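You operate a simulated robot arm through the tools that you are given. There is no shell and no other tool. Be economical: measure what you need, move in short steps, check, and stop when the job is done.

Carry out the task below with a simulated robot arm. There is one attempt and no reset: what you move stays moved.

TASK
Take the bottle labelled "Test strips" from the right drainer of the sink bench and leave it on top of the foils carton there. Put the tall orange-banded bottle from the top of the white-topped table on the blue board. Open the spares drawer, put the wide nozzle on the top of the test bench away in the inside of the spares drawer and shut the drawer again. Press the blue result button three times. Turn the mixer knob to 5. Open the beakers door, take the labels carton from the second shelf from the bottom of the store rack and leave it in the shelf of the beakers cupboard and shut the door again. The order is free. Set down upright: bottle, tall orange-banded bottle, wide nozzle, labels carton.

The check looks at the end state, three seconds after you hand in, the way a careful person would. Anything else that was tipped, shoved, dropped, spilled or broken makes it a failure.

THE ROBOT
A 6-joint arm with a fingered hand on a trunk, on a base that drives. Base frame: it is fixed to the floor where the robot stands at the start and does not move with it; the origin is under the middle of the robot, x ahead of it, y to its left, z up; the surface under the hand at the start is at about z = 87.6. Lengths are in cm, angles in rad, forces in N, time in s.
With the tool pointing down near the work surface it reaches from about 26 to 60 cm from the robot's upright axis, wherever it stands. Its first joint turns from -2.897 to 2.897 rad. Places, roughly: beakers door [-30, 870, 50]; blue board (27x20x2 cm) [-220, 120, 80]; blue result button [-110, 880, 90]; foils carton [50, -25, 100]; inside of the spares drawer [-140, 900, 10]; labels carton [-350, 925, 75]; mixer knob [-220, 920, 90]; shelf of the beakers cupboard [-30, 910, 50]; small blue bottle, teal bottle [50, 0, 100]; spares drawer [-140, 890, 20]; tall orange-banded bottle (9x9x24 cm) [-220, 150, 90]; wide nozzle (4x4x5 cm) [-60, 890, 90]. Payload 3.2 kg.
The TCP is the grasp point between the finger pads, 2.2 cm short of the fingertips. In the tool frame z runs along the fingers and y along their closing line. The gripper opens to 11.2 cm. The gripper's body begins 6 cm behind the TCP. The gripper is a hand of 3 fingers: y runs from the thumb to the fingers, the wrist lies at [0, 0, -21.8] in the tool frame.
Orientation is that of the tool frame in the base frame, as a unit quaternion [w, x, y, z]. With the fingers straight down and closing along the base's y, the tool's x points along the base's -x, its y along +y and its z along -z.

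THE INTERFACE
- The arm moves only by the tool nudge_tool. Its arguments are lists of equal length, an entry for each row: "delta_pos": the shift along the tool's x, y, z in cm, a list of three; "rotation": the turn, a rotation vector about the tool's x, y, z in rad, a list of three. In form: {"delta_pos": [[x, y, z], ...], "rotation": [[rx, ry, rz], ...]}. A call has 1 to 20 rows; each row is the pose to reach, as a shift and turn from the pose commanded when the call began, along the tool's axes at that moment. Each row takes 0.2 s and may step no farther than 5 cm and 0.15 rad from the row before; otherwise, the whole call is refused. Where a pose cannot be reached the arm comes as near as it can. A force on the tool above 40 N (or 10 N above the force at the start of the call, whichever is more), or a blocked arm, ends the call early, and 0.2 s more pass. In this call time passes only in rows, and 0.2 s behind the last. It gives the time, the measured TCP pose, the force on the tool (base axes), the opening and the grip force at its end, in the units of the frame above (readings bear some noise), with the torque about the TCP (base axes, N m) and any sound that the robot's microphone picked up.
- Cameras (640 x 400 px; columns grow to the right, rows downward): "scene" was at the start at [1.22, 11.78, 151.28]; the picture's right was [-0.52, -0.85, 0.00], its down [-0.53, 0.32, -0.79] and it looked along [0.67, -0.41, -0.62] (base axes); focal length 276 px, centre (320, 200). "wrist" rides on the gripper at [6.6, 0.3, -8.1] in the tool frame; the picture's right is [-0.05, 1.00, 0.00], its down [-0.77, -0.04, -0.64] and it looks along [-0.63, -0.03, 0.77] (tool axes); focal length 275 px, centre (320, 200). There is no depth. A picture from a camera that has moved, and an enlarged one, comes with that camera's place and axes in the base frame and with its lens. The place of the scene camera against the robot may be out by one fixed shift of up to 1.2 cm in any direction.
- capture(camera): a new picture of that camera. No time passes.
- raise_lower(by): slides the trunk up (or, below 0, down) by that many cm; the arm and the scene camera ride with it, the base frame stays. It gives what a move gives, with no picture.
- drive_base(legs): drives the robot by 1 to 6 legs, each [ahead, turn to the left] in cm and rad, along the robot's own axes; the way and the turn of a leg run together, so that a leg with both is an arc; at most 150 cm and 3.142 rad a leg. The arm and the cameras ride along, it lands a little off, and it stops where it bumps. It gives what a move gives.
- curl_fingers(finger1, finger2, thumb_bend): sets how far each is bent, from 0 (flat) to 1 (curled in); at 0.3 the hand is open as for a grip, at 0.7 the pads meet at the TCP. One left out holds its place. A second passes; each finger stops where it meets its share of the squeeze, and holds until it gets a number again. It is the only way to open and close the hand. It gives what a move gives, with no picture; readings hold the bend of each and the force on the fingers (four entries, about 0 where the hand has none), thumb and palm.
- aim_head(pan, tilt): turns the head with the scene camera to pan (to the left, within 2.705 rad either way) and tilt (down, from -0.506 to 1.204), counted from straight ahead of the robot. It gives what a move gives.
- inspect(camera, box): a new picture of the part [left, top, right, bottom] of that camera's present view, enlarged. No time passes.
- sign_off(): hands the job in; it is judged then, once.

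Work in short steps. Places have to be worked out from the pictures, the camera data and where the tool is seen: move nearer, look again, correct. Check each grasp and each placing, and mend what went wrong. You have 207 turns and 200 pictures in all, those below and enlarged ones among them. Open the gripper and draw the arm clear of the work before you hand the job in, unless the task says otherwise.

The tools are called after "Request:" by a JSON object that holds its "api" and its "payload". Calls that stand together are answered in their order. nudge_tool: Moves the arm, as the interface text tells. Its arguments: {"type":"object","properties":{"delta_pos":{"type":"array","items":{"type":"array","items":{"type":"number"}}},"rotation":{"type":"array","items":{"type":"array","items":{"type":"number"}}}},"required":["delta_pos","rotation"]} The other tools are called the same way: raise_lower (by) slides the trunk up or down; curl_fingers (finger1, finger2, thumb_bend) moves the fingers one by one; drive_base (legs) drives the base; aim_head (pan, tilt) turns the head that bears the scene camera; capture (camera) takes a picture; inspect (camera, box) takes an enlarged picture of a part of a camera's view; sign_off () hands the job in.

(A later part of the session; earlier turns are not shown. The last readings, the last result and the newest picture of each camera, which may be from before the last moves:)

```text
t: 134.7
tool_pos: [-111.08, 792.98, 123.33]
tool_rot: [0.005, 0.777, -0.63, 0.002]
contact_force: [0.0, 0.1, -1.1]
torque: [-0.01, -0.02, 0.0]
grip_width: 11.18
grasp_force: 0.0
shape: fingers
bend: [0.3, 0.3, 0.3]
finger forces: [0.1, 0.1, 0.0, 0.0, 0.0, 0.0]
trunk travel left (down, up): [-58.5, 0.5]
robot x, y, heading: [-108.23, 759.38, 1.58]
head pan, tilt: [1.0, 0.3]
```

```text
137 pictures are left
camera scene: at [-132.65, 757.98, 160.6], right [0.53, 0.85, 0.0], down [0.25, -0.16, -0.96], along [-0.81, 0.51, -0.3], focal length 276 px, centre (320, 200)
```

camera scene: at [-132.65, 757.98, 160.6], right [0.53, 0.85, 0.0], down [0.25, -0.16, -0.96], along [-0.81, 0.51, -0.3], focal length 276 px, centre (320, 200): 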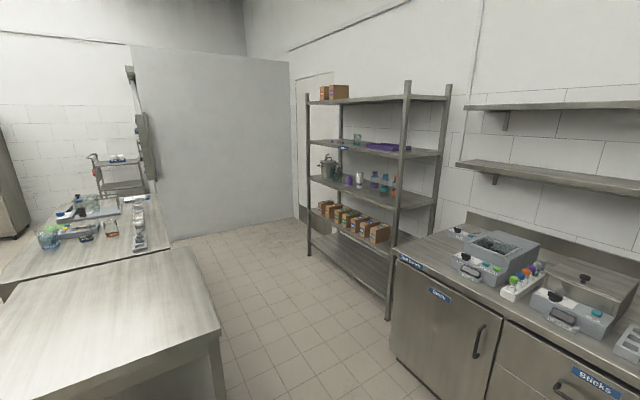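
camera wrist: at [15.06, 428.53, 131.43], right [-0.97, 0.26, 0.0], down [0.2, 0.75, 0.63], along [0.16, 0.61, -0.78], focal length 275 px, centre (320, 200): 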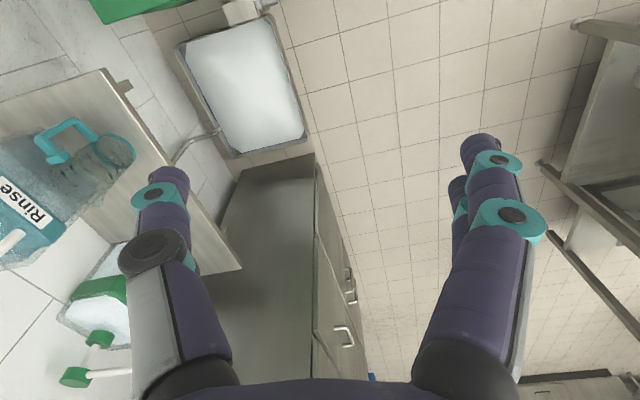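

Now I read the labels: drawers, devices and the rack's cartons.

Request:
{"api": "inspect", "payload": {"camera": "scene", "box": [300, 195, 400, 260]}}

Request:
{"api": "aim_head", "payload": {"pan": 0.1, "tilt": 0.6}}

Request:
{"api": "inspect", "payload": {"camera": "scene", "box": [120, 100, 360, 250]}}

Request:
{"api": "inspect", "payload": {"camera": "scene", "box": [180, 180, 460, 355]}}

Request:
{"api": "inspect", "payload": {"camera": "scene", "box": [360, 60, 640, 235]}}

```text
6.15 times, centred on (350, 228) of scene
camera zoom: at [-132.65, 757.98, 160.6], right [0.53, 0.85, 0.0], down [0.25, -0.16, -0.96], along [-0.81, 0.51, -0.3], focal length 1697 px, centre (135, 31)
```

zoom: 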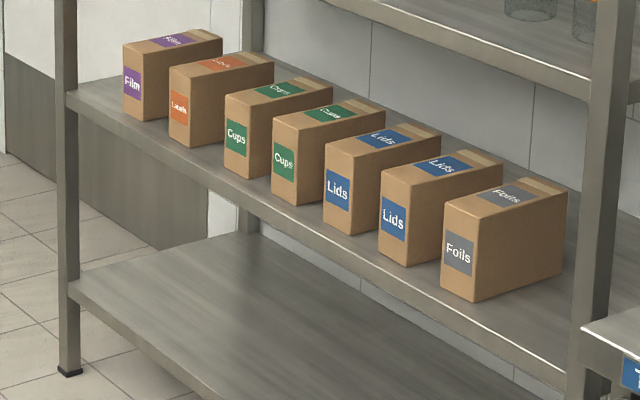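

```text
t: 135.9
tool_pos: [-111.07, 792.91, 123.36]
tool_rot: [0.004, 0.776, -0.63, 0.002]
contact_force: [0.4, -0.2, -1.0]
torque: [0.0, 0.03, -0.02]
grip_width: 11.17
grasp_force: 0.1
shape: fingers
bend: [0.3, 0.3, 0.3]
finger forces: [0.0, 0.0, 0.1, 0.0, 0.0, 0.1]
trunk travel left (down, up): [-58.5, 0.5]
robot x, y, heading: [-107.99, 759.37, 1.578]
head pan, tilt: [0.099, 0.6]
```

```text
2.67 times, centred on (240, 175) of scene
camera zoom: at [-125.72, 761.8, 157.86], right [0.99, 0.11, 0.0], down [0.06, -0.56, -0.83], along [-0.09, 0.82, -0.56], focal length 735 px, centre (533, 267)
```

zoom: 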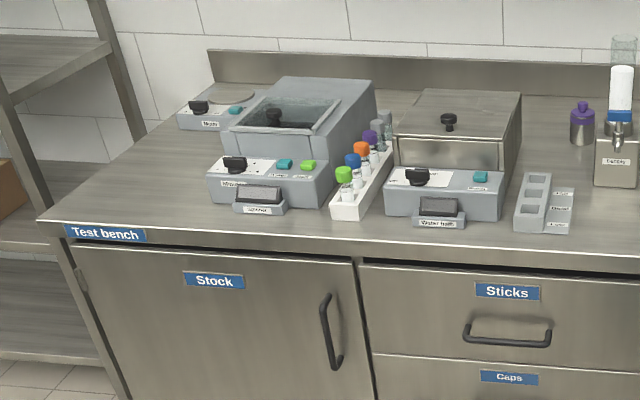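

```text
2.29 times, centred on (320, 268) of scene
camera zoom: at [-125.72, 761.8, 157.86], right [0.99, 0.11, 0.0], down [0.06, -0.56, -0.83], along [-0.09, 0.82, -0.56], focal length 630 px, centre (320, 46)
```

zoom: 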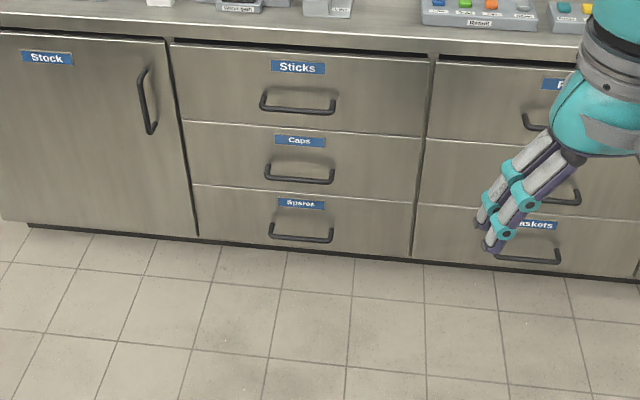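

```text
2.29 times, centred on (500, 148) of scene
camera zoom: at [-125.72, 761.8, 157.86], right [0.99, 0.11, 0.0], down [0.06, -0.56, -0.83], along [-0.09, 0.82, -0.56], focal length 630 px, centre (-91, 320)
```

zoom: 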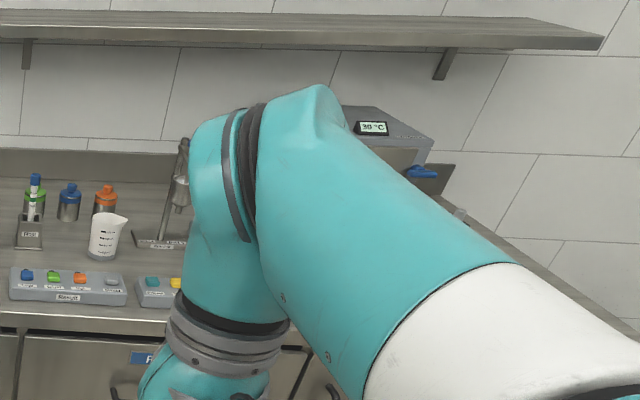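

Labels read: Spares is the bottom drawer at x≈-143, and the mixer is the small device back-left (~[-217,911]). I begin with the "Result" panel in front of me: drive 60 cm closer and look.

Request:
{"api": "drive_base", "payload": {"legs": [[60, 0]]}}

Request:
{"api": "capture", "payload": {"camera": "wrist"}}

Request:
{"api": "aim_head", "payload": {"pan": 0.15, "tilt": 0.8}}

Request:
{"api": "capture", "payload": {"camera": "scene"}}

```text
t: 139.2
tool_pos: [-112.43, 851.95, 123.31]
tool_rot: [0.004, 0.781, -0.625, 0.003]
contact_force: [-0.3, 0.5, 0.2]
torque: [-0.01, 0.02, 0.01]
grip_width: 11.19
grasp_force: 0.0
shape: fingers
bend: [0.3, 0.3, 0.3]
finger forces: [0.0, 0.0, 0.1, 0.0, 0.0, 0.1]
trunk travel left (down, up): [-58.5, 0.5]
robot x, y, heading: [-109.22, 817.78, 1.589]
head pan, tilt: [0.099, 0.6]
```

```text
132 pictures are left
camera wrist: at [-111.35, 845.43, 131.42], right [-0.99, -0.17, 0.0], down [-0.13, 0.77, 0.63], along [-0.11, 0.62, -0.78], focal length 275 px, centre (320, 200)
```

wrist: 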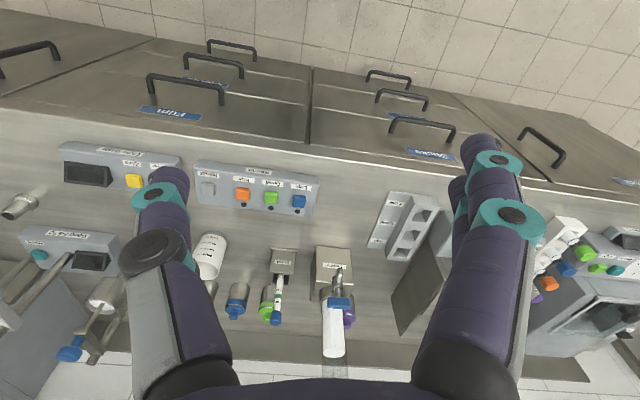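

```text
t: 139.9
tool_pos: [-112.55, 851.97, 123.38]
tool_rot: [0.005, 0.78, -0.626, 0.002]
contact_force: [0.0, -0.2, 0.4]
torque: [0.01, 0.02, 0.03]
grip_width: 11.17
grasp_force: 0.0
shape: fingers
bend: [0.3, 0.3, 0.3]
finger forces: [0.1, 0.0, 0.0, 0.0, 0.0, 0.0]
trunk travel left (down, up): [-58.5, 0.5]
robot x, y, heading: [-108.8, 817.98, 1.592]
head pan, tilt: [0.15, 0.799]
```

```text
131 pictures are left
camera scene: at [-127.07, 819.62, 156.17], right [0.98, 0.17, 0.0], down [0.12, -0.71, -0.7], along [-0.12, 0.69, -0.72], focal length 276 px, centre (320, 200)
```

scene: 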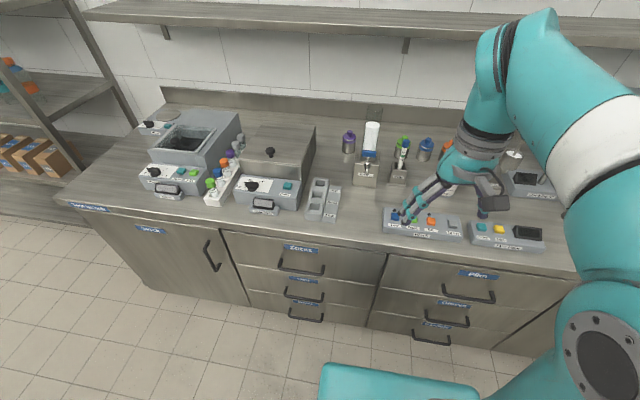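

I enlarge the panel to check labels and button shape.

Request:
{"api": "inspect", "payload": {"camera": "wrist", "box": [180, 145, 340, 245]}}

Request:
{"api": "inspect", "payload": {"camera": "scene", "box": [370, 195, 480, 255]}}

Request:
{"api": "inspect", "payload": {"camera": "scene", "box": [120, 70, 340, 215]}}

Request:
{"api": "inspect", "payload": {"camera": "wrist", "box": [0, 120, 260, 370]}}

```text
4.00 times, centred on (260, 195) of wrist
camera zoom: at [-111.35, 845.39, 131.43], right [-0.99, -0.17, 0.0], down [-0.13, 0.77, 0.63], along [-0.11, 0.62, -0.78], focal length 1101 px, centre (560, 220)
```

zoom: 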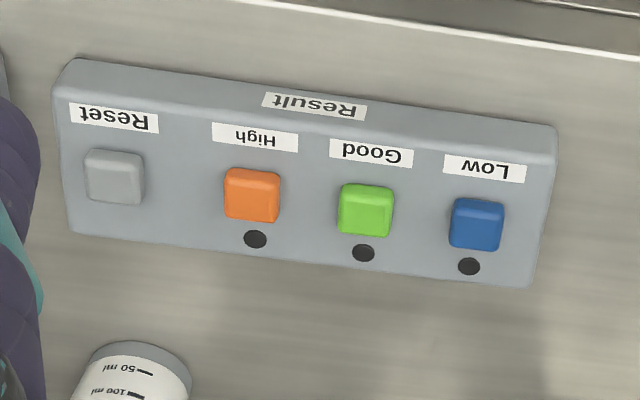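

```text
5.82 times, centred on (425, 225) of scene
camera zoom: at [-127.07, 819.62, 156.17], right [0.98, 0.17, 0.0], down [0.12, -0.71, -0.7], along [-0.12, 0.69, -0.72], focal length 1604 px, centre (-291, 54)
```

zoom: 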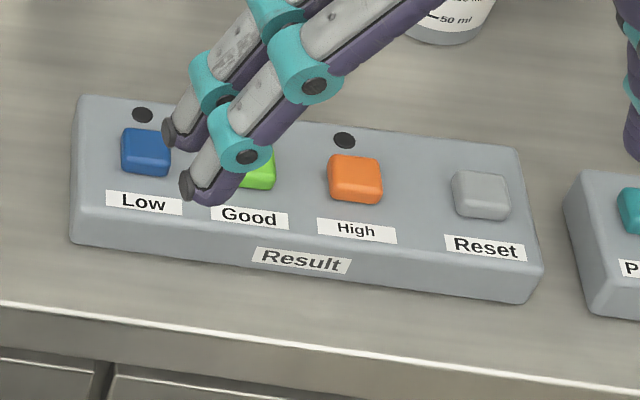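

```text
2.76 times, centred on (230, 142) of scene
camera zoom: at [-127.07, 819.62, 156.17], right [0.98, 0.17, 0.0], down [0.12, -0.71, -0.7], along [-0.12, 0.69, -0.72], focal length 761 px, centre (568, 359)
```

zoom: 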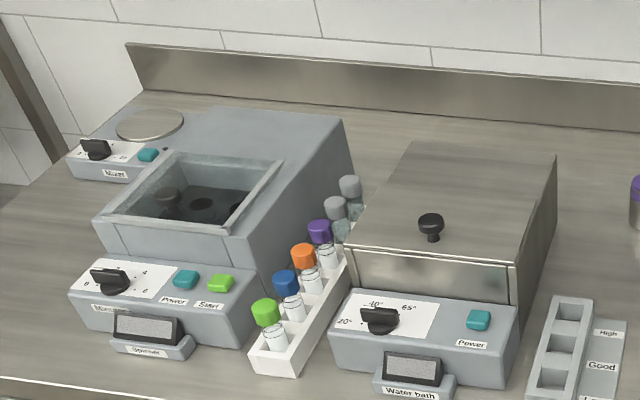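

```text
1.60 times, centred on (130, 245) of wrist
camera zoom: at [-111.35, 845.39, 131.43], right [-0.99, -0.17, 0.0], down [-0.13, 0.77, 0.63], along [-0.11, 0.62, -0.78], focal length 440 px, centre (624, 128)
```

zoom: 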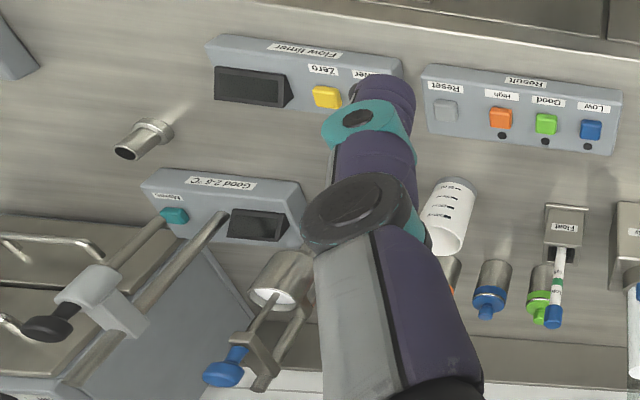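

Button "Low" (blue) sits at about [-113, 876.2], top near z≈94. I close the fingers to a point, square the hand up, and move above the button at z≈102.

Request:
{"api": "curl_fingers", "payload": {"finger1": 0.7, "finger2": 0.7, "thumb_bend": 0.7}}

Request:
{"api": "nudge_tool", "payload": {"delta_pos": [[-3.3, -0.6, 2], [-6.7, -1.3, 4], [-10, -2, 6.5], [-13.4, -2.7, 9.5], [-16.7, -3.3, 12.5], [-20, -4, 15.5], [-22.5, -4.5, 18.5], [-23.8, -4.78, 21.4]], "rotation": [[0, 0, 0.03], [0, 0, 0.06], [0, 0, 0.09], [0, 0, 0.12], [0, 0, 0.15], [0, 0, 0.18], [0, 0, 0.2], [0, 0, 0.22]]}}

Request:
{"api": "capture", "payload": {"camera": "wrist"}}

Request:
{"api": "inspect", "payload": {"camera": "scene", "box": [340, 150, 500, 250]}}

```text
t: 140.9
tool_pos: [-112.52, 851.78, 123.38]
tool_rot: [0.004, 0.78, -0.625, 0.002]
contact_force: [-0.1, 0.6, 0.6]
torque: [0.01, -0.04, -0.01]
grip_width: 0.27
grasp_force: 0.0
shape: fingers
bend: [0.7, 0.7, 0.7]
finger forces: [0.0, 0.1, 0.1, 0.1, 0.0, 0.0]
trunk travel left (down, up): [-58.5, 0.5]
robot x, y, heading: [-109.03, 817.98, 1.596]
head pan, tilt: [0.15, 0.799]
```

```text
t: 142.7
tool_pos: [-113.2, 875.76, 101.53]
tool_rot: [-0.003, -0.706, 0.708, -0.003]
contact_force: [-0.3, -1.1, 0.9]
torque: [0.0, 0.02, -0.01]
grip_width: 0.29
grasp_force: 0.0
shape: fingers
bend: [0.7, 0.7, 0.7]
finger forces: [0.0, 0.0, 0.0, 0.0, 0.0, 0.0]
trunk travel left (down, up): [-58.5, 0.5]
robot x, y, heading: [-108.87, 818.35, 1.592]
head pan, tilt: [0.15, 0.799]
```

```text
126 pictures are left
camera wrist: at [-113.58, 869.22, 109.6], right [-1.0, 0.05, 0.0], down [0.04, 0.78, 0.63], along [0.03, 0.63, -0.78], focal length 275 px, centre (320, 200)
```

wrist: 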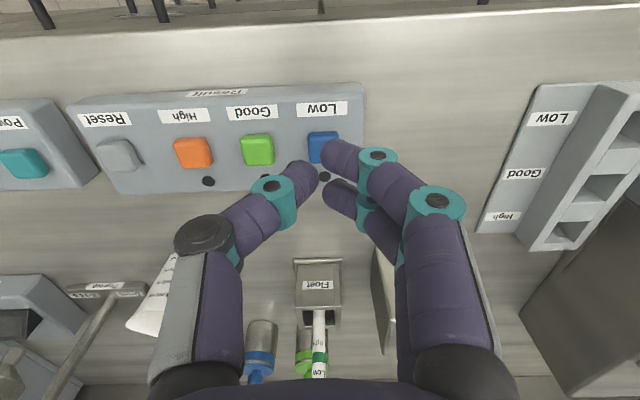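

```text
4.00 times, centred on (420, 200) of scene
camera zoom: at [-127.07, 819.66, 156.17], right [0.98, 0.17, 0.0], down [0.12, -0.71, -0.7], along [-0.12, 0.69, -0.72], focal length 1103 px, centre (-80, 200)
```

zoom: 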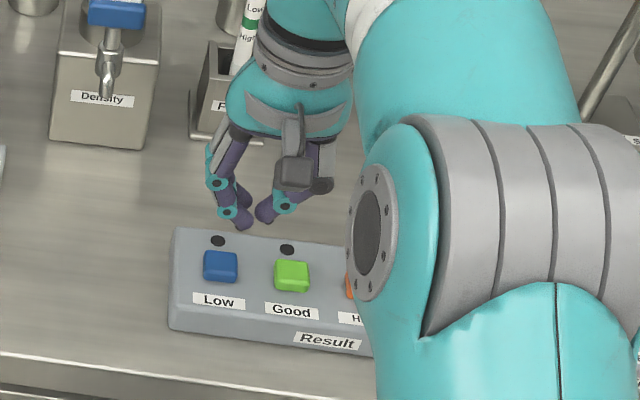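

Refined: button at about [-113.3, 878.2], its top maybe z≈92. I shift forward 2.4 cm and go down to z≈96, then look at it.

Request:
{"api": "nudge_tool", "payload": {"delta_pos": [[-2.4, 0, 0], [-2.4, 0, 3], [-2.4, 0, 5.5]], "rotation": [[0, 0, 0], [0, 0, 0], [0, 0, 0]]}}

Request:
{"api": "capture", "payload": {"camera": "wrist"}}

Request:
{"api": "inspect", "payload": {"camera": "scene", "box": [360, 170, 460, 250]}}

```text
t: 143.5
tool_pos: [-113.29, 878.19, 96.29]
tool_rot: [0.004, 0.707, -0.707, 0.003]
contact_force: [0.4, 0.3, -0.3]
torque: [-0.01, 0.03, 0.0]
grip_width: 0.29
grasp_force: 0.1
shape: fingers
bend: [0.7, 0.7, 0.7]
finger forces: [0.0, 0.0, 0.0, 0.1, 0.0, 0.1]
trunk travel left (down, up): [-58.5, 0.5]
robot x, y, heading: [-108.99, 818.2, 1.597]
head pan, tilt: [0.15, 0.799]
```

```text
124 pictures are left
camera wrist: at [-113.51, 871.61, 104.46], right [-1.0, 0.05, 0.0], down [0.04, 0.78, 0.63], along [0.03, 0.63, -0.78], focal length 275 px, centre (320, 200)
```

wrist: 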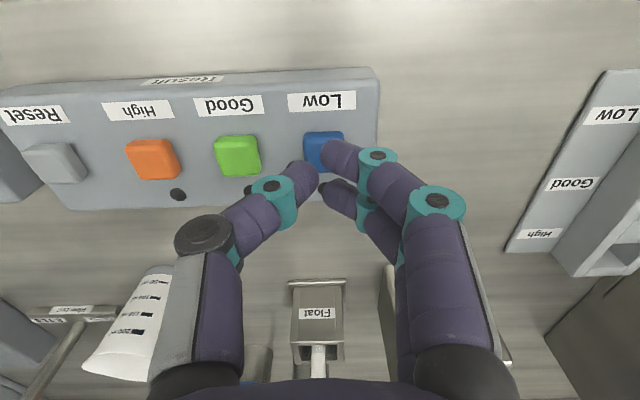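

```text
5.00 times, centred on (410, 210) of scene
camera zoom: at [-127.07, 819.63, 156.17], right [0.98, 0.17, 0.0], down [0.12, -0.71, -0.7], along [-0.12, 0.69, -0.72], focal length 1378 px, centre (-130, 150)
```

zoom: 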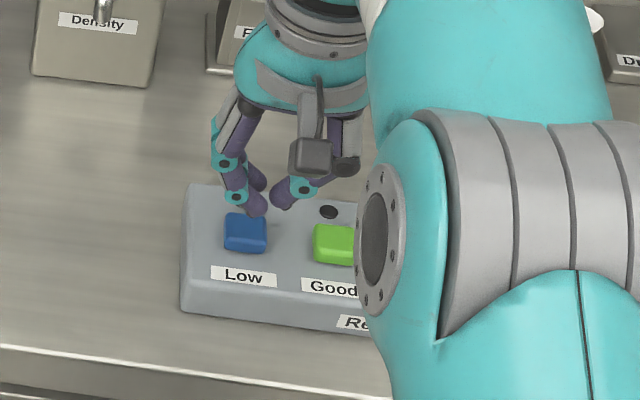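

Alignment looks right (tips should project to (321,166) on contact; button at (325,150)). I step down slowly, watching the force and sound.

Request:
{"api": "nudge_tool", "payload": {"delta_pos": [[-0.2, 0.1, 0.8], [-0.2, 0.1, 1.6]], "rotation": [[0, 0, 0], [0, 0, 0]]}}

Request:
{"api": "nudge_tool", "payload": {"delta_pos": [[0, 0, 0.4]], "rotation": [[0, 0, 0]]}}

Request:
{"api": "capture", "payload": {"camera": "wrist"}}

Request:
{"api": "inspect", "payload": {"camera": "scene", "box": [360, 170, 460, 250]}}

```text
t: 144.1
tool_pos: [-113.17, 878.41, 94.8]
tool_rot: [-0.003, -0.707, 0.708, -0.003]
contact_force: [0.2, -0.4, 0.4]
torque: [0.02, -0.03, 0.02]
grip_width: 0.28
grasp_force: 0.1
shape: fingers
bend: [0.7, 0.7, 0.7]
finger forces: [0.0, 0.0, 0.0, 0.0, 0.0, 0.1]
trunk travel left (down, up): [-58.5, 0.5]
robot x, y, heading: [-109.24, 818.46, 1.59]
head pan, tilt: [0.15, 0.799]
```

```text
t: 144.5
tool_pos: [-113.33, 878.48, 94.45]
tool_rot: [-0.003, -0.707, 0.707, -0.003]
contact_force: [-0.2, 0.4, -0.1]
torque: [0.03, -0.01, -0.04]
grip_width: 0.28
grasp_force: 0.1
shape: fingers
bend: [0.7, 0.7, 0.7]
finger forces: [0.0, 0.1, 0.0, 0.0, 0.1, 0.0]
trunk travel left (down, up): [-58.5, 0.5]
robot x, y, heading: [-108.93, 818.19, 1.592]
head pan, tilt: [0.15, 0.799]
```

```text
122 pictures are left
camera wrist: at [-113.56, 871.9, 102.44], right [-1.0, 0.05, 0.0], down [0.04, 0.78, 0.63], along [0.03, 0.63, -0.78], focal length 275 px, centre (320, 200)
```

wrist: 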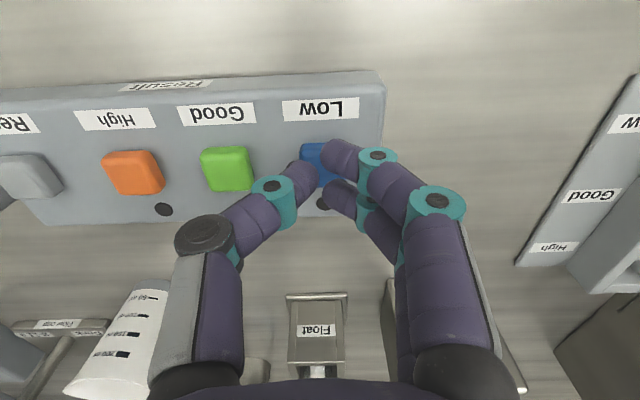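

```text
5.00 times, centred on (410, 210) of scene
camera zoom: at [-127.07, 819.62, 156.17], right [0.98, 0.17, 0.0], down [0.12, -0.71, -0.7], along [-0.12, 0.69, -0.72], focal length 1378 px, centre (-130, 150)
```

zoom: 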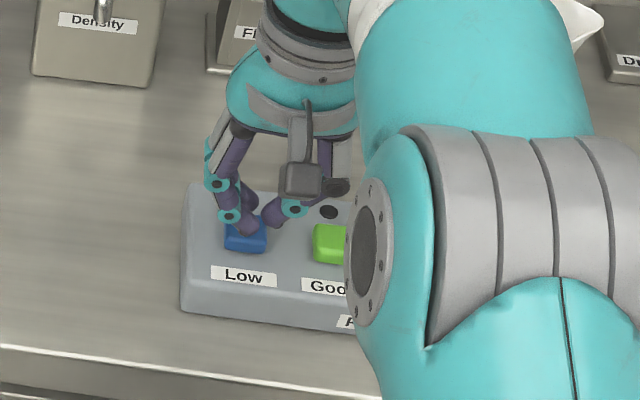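

Nearly there. Continuing down in 0.3 cm steps.

Request:
{"api": "nudge_tool", "payload": {"delta_pos": [[0, 0, 0.3]], "rotation": [[0, 0, 0]]}}

Request:
{"api": "nudge_tool", "payload": {"delta_pos": [[0, 0, 0.3]], "rotation": [[0, 0, 0]]}}

Request:
{"api": "nudge_tool", "payload": {"delta_pos": [[0, 0, 0.2]], "rotation": [[0, 0, 0]]}}

```text
t: 144.9
tool_pos: [-113.28, 878.43, 93.97]
tool_rot: [0.004, 0.707, -0.707, 0.002]
contact_force: [-0.2, -0.2, -0.2]
torque: [0.01, -0.01, -0.03]
grip_width: 0.28
grasp_force: 0.1
shape: fingers
bend: [0.7, 0.7, 0.7]
finger forces: [0.0, 0.0, 0.0, 0.0, 0.1, 0.0]
trunk travel left (down, up): [-58.5, 0.5]
robot x, y, heading: [-109.05, 818.28, 1.596]
head pan, tilt: [0.15, 0.799]
```

```text
t: 145.3
tool_pos: [-113.16, 878.23, 93.7]
tool_rot: [0.003, 0.708, -0.707, 0.003]
contact_force: [0.3, -0.8, 0.1]
torque: [-0.02, 0.01, -0.01]
grip_width: 0.28
grasp_force: 0.1
shape: fingers
bend: [0.7, 0.7, 0.7]
finger forces: [0.1, 0.1, 0.1, 0.0, 0.0, 0.1]
trunk travel left (down, up): [-58.5, 0.5]
robot x, y, heading: [-109.03, 818.39, 1.596]
head pan, tilt: [0.15, 0.799]
```

```text
t: 145.7
tool_pos: [-113.23, 878.28, 93.4]
tool_rot: [-0.003, -0.707, 0.707, -0.003]
contact_force: [0.4, -0.7, 0.2]
torque: [0.01, 0.02, 0.0]
grip_width: 0.27
grasp_force: 0.1
shape: fingers
bend: [0.7, 0.7, 0.7]
finger forces: [0.0, 0.0, 0.1, 0.0, 0.1, 0.0]
trunk travel left (down, up): [-58.5, 0.5]
robot x, y, heading: [-109.04, 818.59, 1.594]
head pan, tilt: [0.15, 0.799]
```

Request:
{"api": "nudge_tool", "payload": {"delta_pos": [[0, 0, 0.25]], "rotation": [[0, 0, 0]]}}

Request:
{"api": "nudge_tool", "payload": {"delta_pos": [[0, 0, 0.25]], "rotation": [[0, 0, 0]]}}

Request:
{"api": "inspect", "payload": {"camera": "wrist", "box": [220, 80, 420, 240]}}

```text
t: 146.1
tool_pos: [-113.23, 878.31, 93.24]
tool_rot: [-0.004, -0.707, 0.707, -0.002]
contact_force: [-0.6, -0.2, -0.2]
torque: [0.02, 0.03, 0.0]
grip_width: 0.26
grasp_force: 0.0
shape: fingers
bend: [0.7, 0.7, 0.7]
finger forces: [0.1, 0.0, 0.1, 0.1, 0.1, 0.0]
trunk travel left (down, up): [-58.5, 0.5]
robot x, y, heading: [-108.71, 818.82, 1.591]
head pan, tilt: [0.15, 0.799]
```

```text
t: 146.5
tool_pos: [-113.26, 878.27, 92.85]
tool_rot: [0.004, 0.707, -0.707, 0.003]
contact_force: [-0.3, -0.3, 0.4]
torque: [0.03, -0.01, -0.01]
grip_width: 0.27
grasp_force: 0.1
shape: fingers
bend: [0.7, 0.7, 0.7]
finger forces: [0.1, 0.0, 0.1, 0.0, 0.1, 0.0]
trunk travel left (down, up): [-58.5, 0.5]
robot x, y, heading: [-109.17, 818.3, 1.598]
head pan, tilt: [0.15, 0.799]
```

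```text
2.50 times, centred on (320, 160) of wrist
camera zoom: at [-113.44, 871.78, 100.98], right [-1.0, 0.05, 0.0], down [0.04, 0.78, 0.63], along [0.03, 0.63, -0.78], focal length 688 px, centre (320, 300)
```

zoom: 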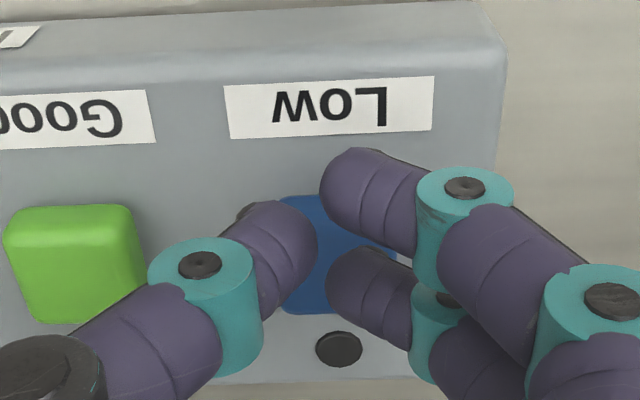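

Refined by parallax: button centre y≈879.2, top z≈90.3 – about 0.9 cm further forward. I rise slightly, shift, and press down.

Request:
{"api": "nudge_tool", "payload": {"delta_pos": [[-0.9, 0.1, -0.5], [-0.9, 0.1, 0]], "rotation": [[0, 0, 0], [0, 0, 0]]}}

Request:
{"api": "nudge_tool", "payload": {"delta_pos": [[0, 0, 0.3]], "rotation": [[0, 0, 0]]}}

Request:
{"api": "nudge_tool", "payload": {"delta_pos": [[0, 0, 0.3]], "rotation": [[0, 0, 0]]}}

Request:
{"api": "inspect", "payload": {"camera": "wrist", "box": [220, 80, 420, 240]}}

```text
t: 147.1
tool_pos: [-113.32, 879.28, 92.96]
tool_rot: [0.004, 0.707, -0.707, 0.002]
contact_force: [0.5, 0.6, 0.2]
torque: [0.01, -0.02, 0.0]
grip_width: 0.3
grasp_force: 0.1
shape: fingers
bend: [0.7, 0.7, 0.7]
finger forces: [0.1, 0.0, 0.0, 0.0, 0.1, 0.0]
trunk travel left (down, up): [-58.5, 0.5]
robot x, y, heading: [-109.24, 818.32, 1.593]
head pan, tilt: [0.15, 0.799]
```

```text
t: 147.5
tool_pos: [-113.29, 879.31, 92.4]
tool_rot: [-0.003, -0.707, 0.707, -0.002]
contact_force: [0.8, 0.6, -0.8]
torque: [-0.01, -0.01, -0.02]
grip_width: 0.31
grasp_force: 0.2
shape: fingers
bend: [0.7, 0.7, 0.7]
finger forces: [0.1, 0.1, 0.0, 0.0, 0.0, 0.0]
trunk travel left (down, up): [-58.5, 0.5]
robot x, y, heading: [-109.14, 818.46, 1.592]
head pan, tilt: [0.15, 0.799]
```

```text
t: 147.9
tool_pos: [-113.32, 879.22, 92.42]
tool_rot: [0.004, 0.707, -0.707, 0.003]
contact_force: [1.4, 0.3, 0.0]
torque: [0.03, 0.01, 0.01]
grip_width: 0.26
grasp_force: 0.0
shape: fingers
bend: [0.7, 0.7, 0.7]
finger forces: [0.1, 0.1, 0.1, 0.0, 0.0, 0.0]
trunk travel left (down, up): [-58.5, 0.5]
robot x, y, heading: [-109.19, 818.21, 1.595]
head pan, tilt: [0.15, 0.799]
```

```text
2.50 times, centred on (320, 160) of wrist
camera zoom: at [-113.54, 872.79, 100.44], right [-1.0, 0.05, 0.0], down [0.04, 0.78, 0.63], along [0.03, 0.63, -0.78], focal length 688 px, centre (320, 300)
```

zoom: 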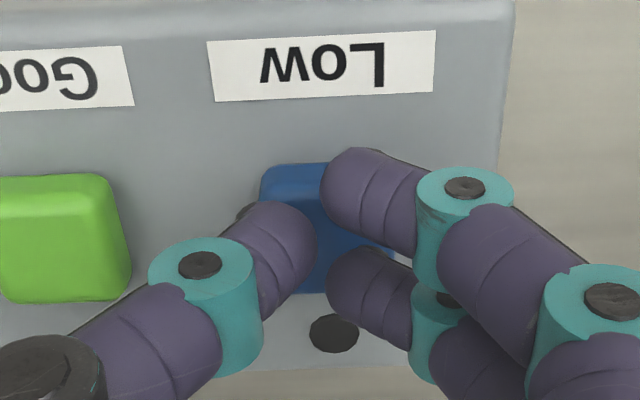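

Now centred under the tips. Continue down.

Request:
{"api": "nudge_tool", "payload": {"delta_pos": [[0, 0, 0.3]], "rotation": [[0, 0, 0]]}}

Request:
{"api": "nudge_tool", "payload": {"delta_pos": [[0, 0, 0.3]], "rotation": [[0, 0, 0]]}}

Request:
{"api": "nudge_tool", "payload": {"delta_pos": [[0, 0, 0.25]], "rotation": [[0, 0, 0]]}}

```text
t: 148.3
tool_pos: [-113.24, 879.39, 92.07]
tool_rot: [0.004, 0.707, -0.707, 0.003]
contact_force: [0.6, 0.9, 0.3]
torque: [0.0, -0.01, 0.03]
grip_width: 0.28
grasp_force: 0.0
shape: fingers
bend: [0.7, 0.7, 0.7]
finger forces: [0.1, 0.1, 0.0, 0.0, 0.0, 0.0]
trunk travel left (down, up): [-58.5, 0.5]
robot x, y, heading: [-109.2, 818.54, 1.597]
head pan, tilt: [0.15, 0.799]
```

```text
t: 148.7
tool_pos: [-113.3, 879.48, 91.62]
tool_rot: [-0.003, -0.707, 0.707, -0.002]
contact_force: [0.2, 0.0, 2.4]
torque: [0.01, 0.02, 0.02]
grip_width: 0.25
grasp_force: 0.8
shape: fingers
bend: [0.7, 0.7, 0.7]
finger forces: [0.0, 0.6, 0.0, 0.0, 1.3, 0.1]
trunk travel left (down, up): [-58.5, 0.5]
robot x, y, heading: [-108.9, 818.28, 1.59]
head pan, tilt: [0.15, 0.799]
```

```text
t: 149.1
tool_pos: [-113.29, 879.32, 91.4]
tool_rot: [-0.003, -0.707, 0.708, -0.003]
contact_force: [-0.3, 1.0, 3.2]
torque: [0.02, 0.01, 0.01]
grip_width: 0.28
grasp_force: 1.6
shape: fingers
bend: [0.7, 0.7, 0.7]
finger forces: [0.0, 1.3, 0.0, 0.1, 2.3, 0.0]
trunk travel left (down, up): [-58.5, 0.5]
robot x, y, heading: [-108.99, 818.45, 1.596]
head pan, tilt: [0.15, 0.799]
heard: click
```

A click: press one. I release fully (up 1 cm) and press again twice, listening each time.

Request:
{"api": "nudge_tool", "payload": {"delta_pos": [[0, 0, -0.5], [0, 0, -1.0]], "rotation": [[0, 0, 0], [0, 0, 0]]}}

Request:
{"api": "nudge_tool", "payload": {"delta_pos": [[0, 0, 0.5], [0, 0, 0.8], [0, 0, 1.05]], "rotation": [[0, 0, 0], [0, 0, 0], [0, 0, 0]]}}

Request:
{"api": "nudge_tool", "payload": {"delta_pos": [[0, 0, -0.5], [0, 0, -1.05]], "rotation": [[0, 0, 0], [0, 0, 0]]}}

```text
t: 149.7
tool_pos: [-113.23, 879.27, 92.43]
tool_rot: [-0.004, -0.707, 0.707, -0.002]
contact_force: [-0.2, 0.2, -0.6]
torque: [0.0, -0.03, 0.03]
grip_width: 0.24
grasp_force: 0.1
shape: fingers
bend: [0.7, 0.7, 0.7]
finger forces: [0.0, 0.1, 0.1, 0.0, 0.1, 0.0]
trunk travel left (down, up): [-58.5, 0.5]
robot x, y, heading: [-109.03, 818.67, 1.598]
head pan, tilt: [0.15, 0.799]
```

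```text
t: 150.5
tool_pos: [-113.21, 879.37, 91.37]
tool_rot: [-0.003, -0.707, 0.707, -0.002]
contact_force: [-0.2, 1.7, 4.3]
torque: [0.05, -0.02, 0.0]
grip_width: 0.23
grasp_force: 1.8
shape: fingers
bend: [0.7, 0.7, 0.7]
finger forces: [0.1, 0.7, 0.1, 0.0, 2.8, 0.0]
trunk travel left (down, up): [-58.5, 0.5]
robot x, y, heading: [-109.05, 818.21, 1.595]
head pan, tilt: [0.15, 0.799]
heard: click
```

```text
t: 151.1
tool_pos: [-113.41, 879.51, 92.52]
tool_rot: [0.003, 0.708, -0.706, 0.002]
contact_force: [-0.2, -1.1, 0.1]
torque: [0.03, 0.01, 0.01]
grip_width: 0.25
grasp_force: 0.1
shape: fingers
bend: [0.7, 0.7, 0.7]
finger forces: [0.1, 0.1, 0.0, 0.1, 0.1, 0.1]
trunk travel left (down, up): [-58.5, 0.5]
robot x, y, heading: [-109.09, 818.27, 1.596]
head pan, tilt: [0.15, 0.799]
```

Second click counted. Third press, then lift well clear and look at the nozzle.

Request:
{"api": "nudge_tool", "payload": {"delta_pos": [[0, 0, 0.5], [0, 0, 0.8], [0, 0, 1.08]], "rotation": [[0, 0, 0], [0, 0, 0], [0, 0, 0]]}}

Request:
{"api": "nudge_tool", "payload": {"delta_pos": [[0, 0, -1], [0, 0, -5], [0, 0, -10], [3, 0, -14], [7, 0, -17]], "rotation": [[0, 0, 0], [0, 0, 0], [0, 0, 0], [0, 0, 0], [0, 0, 0]]}}

Request:
{"api": "capture", "payload": {"camera": "wrist"}}

```text
t: 151.9
tool_pos: [-113.29, 879.29, 91.32]
tool_rot: [-0.003, -0.707, 0.707, -0.002]
contact_force: [1.1, 1.3, 3.5]
torque: [0.07, -0.05, 0.0]
grip_width: 0.24
grasp_force: 1.5
shape: fingers
bend: [0.7, 0.7, 0.7]
finger forces: [0.0, 0.9, 0.1, 0.1, 2.8, 0.0]
trunk travel left (down, up): [-58.5, 0.5]
robot x, y, heading: [-109.09, 818.38, 1.596]
head pan, tilt: [0.15, 0.799]
heard: click
```

```text
t: 153.1
tool_pos: [-113.51, 872.48, 108.73]
tool_rot: [0.003, 0.707, -0.707, 0.002]
contact_force: [0.7, 0.7, 0.2]
torque: [0.01, 0.0, 0.03]
grip_width: 0.22
grasp_force: 0.0
shape: fingers
bend: [0.7, 0.7, 0.7]
finger forces: [0.0, 0.1, 0.0, 0.0, 0.0, 0.0]
out of reach, approached as far as the arm can: row 3
trunk travel left (down, up): [-58.5, 0.5]
robot x, y, heading: [-109.35, 818.27, 1.598]
head pan, tilt: [0.15, 0.799]
```

```text
118 pictures are left
camera wrist: at [-113.8, 865.88, 116.8], right [-1.0, 0.05, 0.0], down [0.04, 0.78, 0.63], along [0.03, 0.63, -0.78], focal length 275 px, centre (320, 200)
```

wrist: 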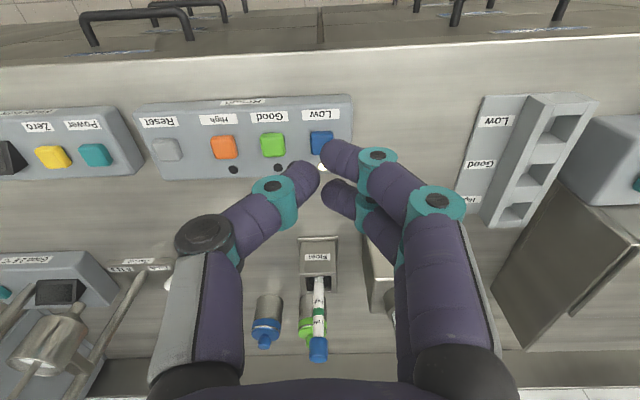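

Three clicks and the Low lamp is lit. Now I retract the hand, roll it 90° for the drawer handle, and back the base away towards x≈-143.

Request:
{"api": "nudge_tool", "payload": {"delta_pos": [[4.5, 0, -1.5], [9, 0, -3], [13.5, 0, -4], [18, 0, -5], [22, 0, -6], [22, 0, -6], [22, 0, -6], [22, 0, -6], [22, 0, -6], [22, 0, -6], [22, 0, -6], [22, 0, -6], [22, 0, -6], [22, 0, -6], [22, 0, -6], [22, 0, -6]], "rotation": [[0, 0, 0], [0, 0, 0], [0, 0, 0], [0, 0, 0], [0, 0, 0.14], [0, 0, 0.28], [0, 0, 0.42], [0, 0, 0.56], [0, 0, 0.7], [0, 0, 0.84], [0, 0, 0.98], [0, 0, 1.12], [0, 0, 1.26], [0, 0, 1.4], [0, 0, 1.5], [0, 0, 1.57]]}}

Request:
{"api": "drive_base", "payload": {"legs": [[-12, 0], [0, -0.75], [-50, 0], [0, 0.73]]}}

Request:
{"api": "aim_head", "payload": {"pan": 0.2, "tilt": 0.75}}

Request:
{"api": "capture", "payload": {"camera": "scene"}}

```text
t: 156.5
tool_pos: [-113.29, 850.63, 114.6]
tool_rot: [-0.001, 0.001, 1.0, -0.005]
contact_force: [0.6, -0.5, 0.1]
torque: [-0.01, -0.01, -0.01]
grip_width: 0.27
grasp_force: 0.1
shape: fingers
bend: [0.7, 0.7, 0.7]
finger forces: [0.1, 0.0, 0.0, 0.1, 0.0, 0.1]
trunk travel left (down, up): [-58.5, 0.5]
robot x, y, heading: [-109.09, 818.24, 1.591]
head pan, tilt: [0.15, 0.799]
```

```text
t: 164.3
tool_pos: [-145.71, 801.89, 114.76]
tool_rot: [-0.001, 0.015, 1.0, -0.004]
contact_force: [-0.3, -1.0, 0.3]
torque: [-0.01, -0.01, 0.0]
grip_width: 0.24
grasp_force: 0.0
shape: fingers
bend: [0.7, 0.7, 0.7]
finger forces: [0.0, 0.0, 0.0, 0.0, 0.0, 0.0]
trunk travel left (down, up): [-58.5, 0.5]
robot x, y, heading: [-142.74, 769.63, 1.564]
head pan, tilt: [0.15, 0.799]
```

```text
t: 164.9
tool_pos: [-145.77, 801.75, 114.63]
tool_rot: [-0.001, 0.014, 1.0, -0.004]
contact_force: [-0.2, -1.0, 1.2]
torque: [-0.01, -0.02, 0.02]
grip_width: 0.23
grasp_force: 0.0
shape: fingers
bend: [0.7, 0.7, 0.7]
finger forces: [0.0, 0.0, 0.0, 0.0, 0.0, 0.0]
trunk travel left (down, up): [-58.5, 0.5]
robot x, y, heading: [-142.48, 769.56, 1.564]
head pan, tilt: [0.201, 0.75]
```

```text
117 pictures are left
camera scene: at [-160.91, 771.5, 156.56], right [0.98, 0.19, 0.0], down [0.13, -0.67, -0.73], along [-0.14, 0.72, -0.68], focal length 276 px, centre (320, 200)
```

scene: 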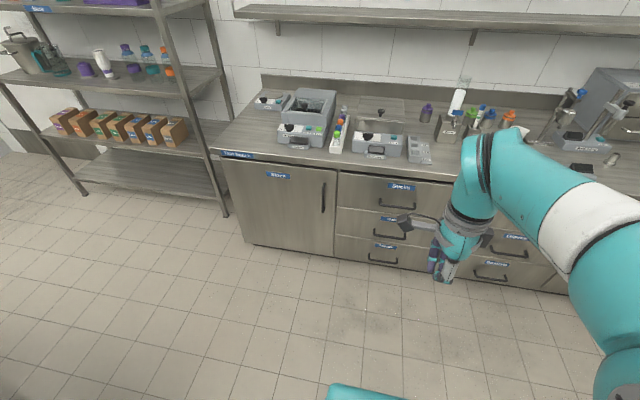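

Positioned. I open the hand, lower the trunk 55 cm, and look at the handle from there.

Request:
{"api": "raise_lower", "payload": {"by": -55}}

Request:
{"api": "aim_head", "payload": {"pan": 0.1, "tilt": 0.7}}

Request:
{"api": "capture", "payload": {"camera": "scene"}}

Request:
{"api": "capture", "payload": {"camera": "wrist"}}

```text
refused: -55 is not a number from -40 to 40
```

```text
t: 165.6
tool_pos: [-145.78, 801.95, 114.58]
tool_rot: [0.0, 0.016, 1.0, -0.004]
contact_force: [-0.4, 0.6, 1.2]
torque: [0.0, -0.03, -0.02]
grip_width: 0.25
grasp_force: 0.2
shape: fingers
bend: [0.7, 0.7, 0.7]
finger forces: [0.1, 0.0, 0.1, 0.0, 0.0, 0.0]
trunk travel left (down, up): [-58.5, 0.5]
robot x, y, heading: [-142.74, 769.72, 1.562]
head pan, tilt: [0.099, 0.7]
```

```text
116 pictures are left
camera scene: at [-160.11, 771.82, 156.99], right [1.0, 0.09, 0.0], down [0.06, -0.64, -0.76], along [-0.07, 0.76, -0.64], focal length 276 px, centre (320, 200)
```

scene: 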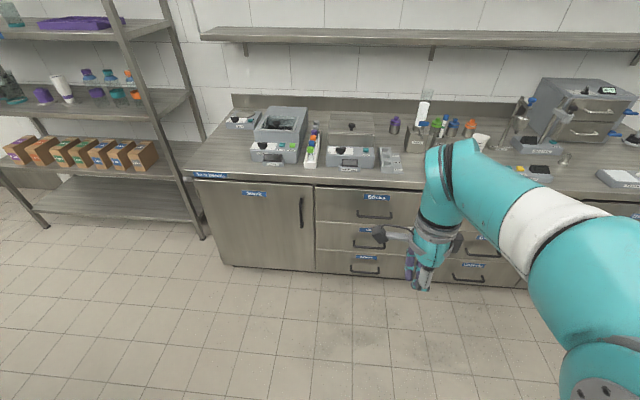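

```text
115 pictures are left
camera wrist: at [-152.33, 802.51, 122.7], right [0.08, 1.0, -0.01], down [0.77, -0.05, 0.63], along [0.63, -0.06, -0.77], focal length 275 px, centre (320, 200)
```

wrist: 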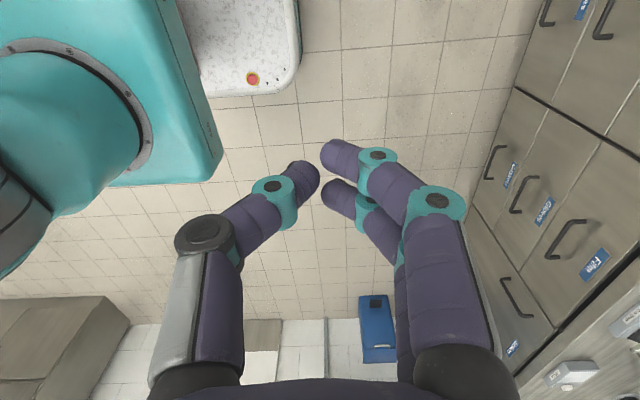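

Two steps for the trunk: -40 then -15.

Request:
{"api": "raise_lower", "payload": {"by": -40}}

Request:
{"api": "raise_lower", "payload": {"by": -15}}

Request:
{"api": "capture", "payload": {"camera": "scene"}}

```text
t: 169.4
tool_pos: [-145.83, 801.89, 74.56]
tool_rot: [-0.001, 0.015, 1.0, -0.005]
contact_force: [-0.6, 0.2, 0.2]
torque: [0.0, -0.02, -0.01]
grip_width: 0.26
grasp_force: 0.2
shape: fingers
bend: [0.7, 0.7, 0.7]
finger forces: [0.1, 0.2, 0.0, 0.0, 0.0, 0.0]
trunk travel left (down, up): [-18.5, 40.5]
robot x, y, heading: [-142.39, 769.5, 1.562]
head pan, tilt: [0.099, 0.7]
```

```text
t: 171.2
tool_pos: [-145.7, 801.84, 59.59]
tool_rot: [-0.001, 0.015, 1.0, -0.004]
contact_force: [-0.8, -0.1, -1.0]
torque: [-0.03, -0.03, 0.0]
grip_width: 0.26
grasp_force: 0.0
shape: fingers
bend: [0.7, 0.7, 0.7]
finger forces: [0.0, 0.1, 0.0, 0.0, 0.1, 0.0]
trunk travel left (down, up): [-3.5, 55.5]
robot x, y, heading: [-142.65, 769.43, 1.565]
head pan, tilt: [0.099, 0.7]
```

```text
114 pictures are left
camera scene: at [-160.1, 771.83, 101.99], right [1.0, 0.09, 0.0], down [0.06, -0.64, -0.76], along [-0.07, 0.76, -0.64], focal length 276 px, centre (320, 200)
```

scene: 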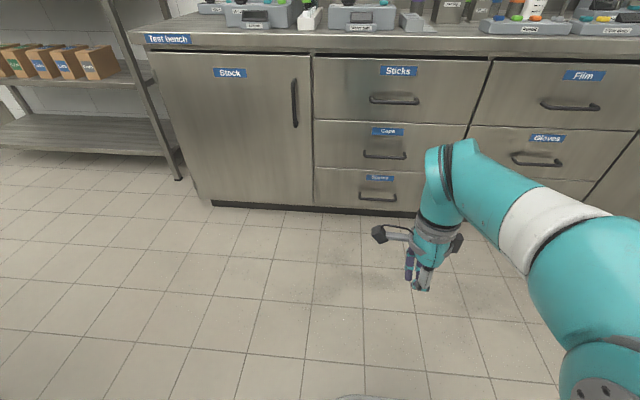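

The Spares handle triangulates to about [-143, 866.5, 24.8]. I pitch the hand forward (≈1.1 rad) while extending low and ahead, with the hand half open.

Request:
{"api": "curl_fingers", "payload": {"finger1": 0.45, "finger2": 0.45, "thumb_bend": 0.45}}

Request:
{"api": "nudge_tool", "payload": {"delta_pos": [[-0.2, 3.5, 2], [-0.5, 7, 5], [-0.8, 10.5, 8], [-1.1, 14, 11], [-1.4, 17.5, 14], [-1.7, 21, 17], [-2, 24.5, 20], [-2.3, 28, 23], [-2.5, 31.5, 26], [-2.7, 35, 29]], "rotation": [[-0.11, 0, 0], [-0.22, 0, 0], [-0.33, 0, 0], [-0.44, 0, 0], [-0.55, 0, 0], [-0.66, 0, 0], [-0.77, 0, 0], [-0.88, 0, 0], [-0.99, 0, 0], [-1.1, 0, 0]]}}

Request:
{"api": "capture", "payload": {"camera": "scene"}}

Request:
{"api": "capture", "payload": {"camera": "wrist"}}

```text
t: 172.2
tool_pos: [-145.76, 801.86, 59.61]
tool_rot: [-0.001, 0.015, 1.0, -0.005]
contact_force: [-0.2, -0.4, 0.1]
torque: [-0.04, 0.01, 0.02]
grip_width: 6.88
grasp_force: 0.0
shape: fingers
bend: [0.45, 0.45, 0.45]
finger forces: [0.1, 0.0, 0.1, 0.0, 0.0, 0.1]
trunk travel left (down, up): [-3.5, 55.5]
robot x, y, heading: [-142.53, 769.21, 1.564]
head pan, tilt: [0.099, 0.7]
```

```text
t: 174.4
tool_pos: [-146.62, 842.86, 31.98]
tool_rot: [0.021, 0.023, 0.859, 0.512]
contact_force: [-0.5, 0.3, -0.6]
torque: [-0.05, -0.01, 0.0]
grip_width: 6.92
grasp_force: 0.0
shape: fingers
bend: [0.45, 0.45, 0.45]
finger forces: [0.0, 0.0, 0.0, 0.0, 0.0, 0.0]
out of reach, approached as far as the arm can: row 6, 7, 8, 9, 10
trunk travel left (down, up): [-3.5, 55.5]
robot x, y, heading: [-142.42, 769.78, 1.564]
head pan, tilt: [0.099, 0.7]
```

```text
113 pictures are left
camera scene: at [-160.1, 771.78, 102.0], right [1.0, 0.09, 0.0], down [0.06, -0.64, -0.77], along [-0.07, 0.76, -0.64], focal length 276 px, centre (320, 200)
```

scene: 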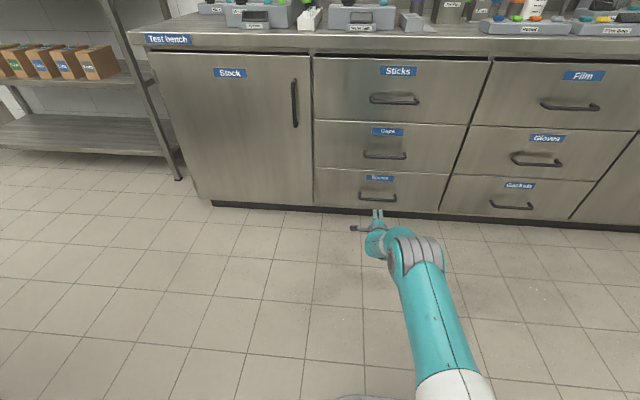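

```text
112 pictures are left
camera wrist: at [-153.66, 836.35, 35.96], right [0.06, 0.47, 0.88], down [0.73, -0.62, 0.28], along [0.68, 0.62, -0.38], focal length 275 px, centre (320, 200)
```

wrist: 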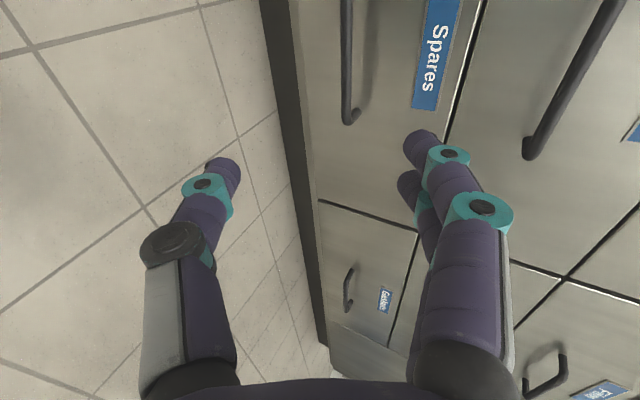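

Reach limit reached at TCP [-146.6, 842.9, 32]. I lower the hand to the handle's height (z≈25) and pull in a little, before driving it forward onto the bar.

Request:
{"api": "nudge_tool", "payload": {"delta_pos": [[-1.5, -4, -0.5], [-3.5, -8.5, -1.1]], "rotation": [[0, 0, 0], [0, 0, 0]]}}

Request:
{"api": "drive_base", "payload": {"legs": [[17, 0]]}}

Request:
{"api": "capture", "payload": {"camera": "wrist"}}

Request:
{"api": "inspect", "payload": {"camera": "scene", "box": [300, 160, 480, 280]}}

```text
t: 175.0
tool_pos: [-146.57, 844.51, 24.53]
tool_rot: [0.013, 0.017, 0.856, 0.517]
contact_force: [0.4, -0.1, 0.8]
torque: [-0.01, 0.0, -0.01]
grip_width: 6.93
grasp_force: 0.0
shape: fingers
bend: [0.45, 0.45, 0.45]
finger forces: [0.0, 0.1, 0.0, 0.0, 0.1, 0.0]
out of reach, approached as far as the arm can: row 1, 2
trunk travel left (down, up): [-3.5, 55.5]
robot x, y, heading: [-142.53, 769.76, 1.568]
head pan, tilt: [0.099, 0.7]
```

```text
t: 176.4
tool_pos: [-146.37, 861.27, 24.59]
tool_rot: [0.013, 0.019, 0.856, 0.516]
contact_force: [-0.3, 0.1, -0.1]
torque: [0.02, 0.02, 0.0]
grip_width: 6.92
grasp_force: 0.0
shape: fingers
bend: [0.45, 0.45, 0.45]
finger forces: [0.0, 0.1, 0.0, 0.0, 0.0, 0.1]
trunk travel left (down, up): [-3.5, 55.5]
robot x, y, heading: [-142.31, 786.4, 1.565]
head pan, tilt: [0.099, 0.7]
```

```text
111 pictures are left
camera wrist: at [-153.26, 854.64, 28.55], right [0.06, 0.46, 0.88], down [0.74, -0.61, 0.27], along [0.67, 0.64, -0.38], focal length 275 px, centre (320, 200)
```

wrist: 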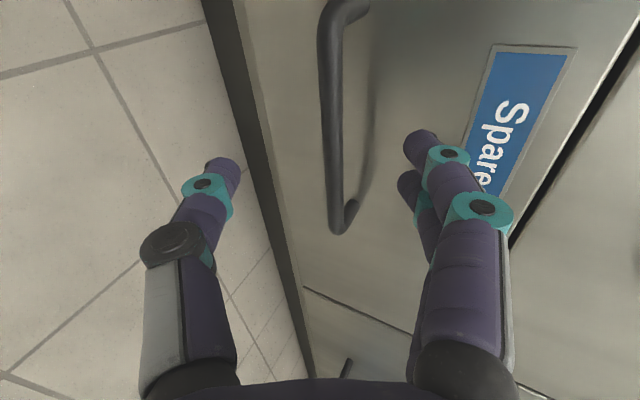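

```text
3.33 times, centred on (390, 220) of scene
camera zoom: at [-159.96, 788.64, 101.99], right [1.0, 0.09, 0.0], down [0.06, -0.64, -0.76], along [-0.07, 0.76, -0.64], focal length 919 px, centre (87, 133)
```

zoom: 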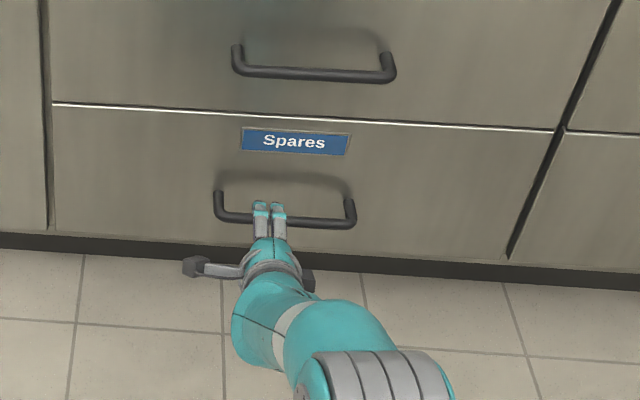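

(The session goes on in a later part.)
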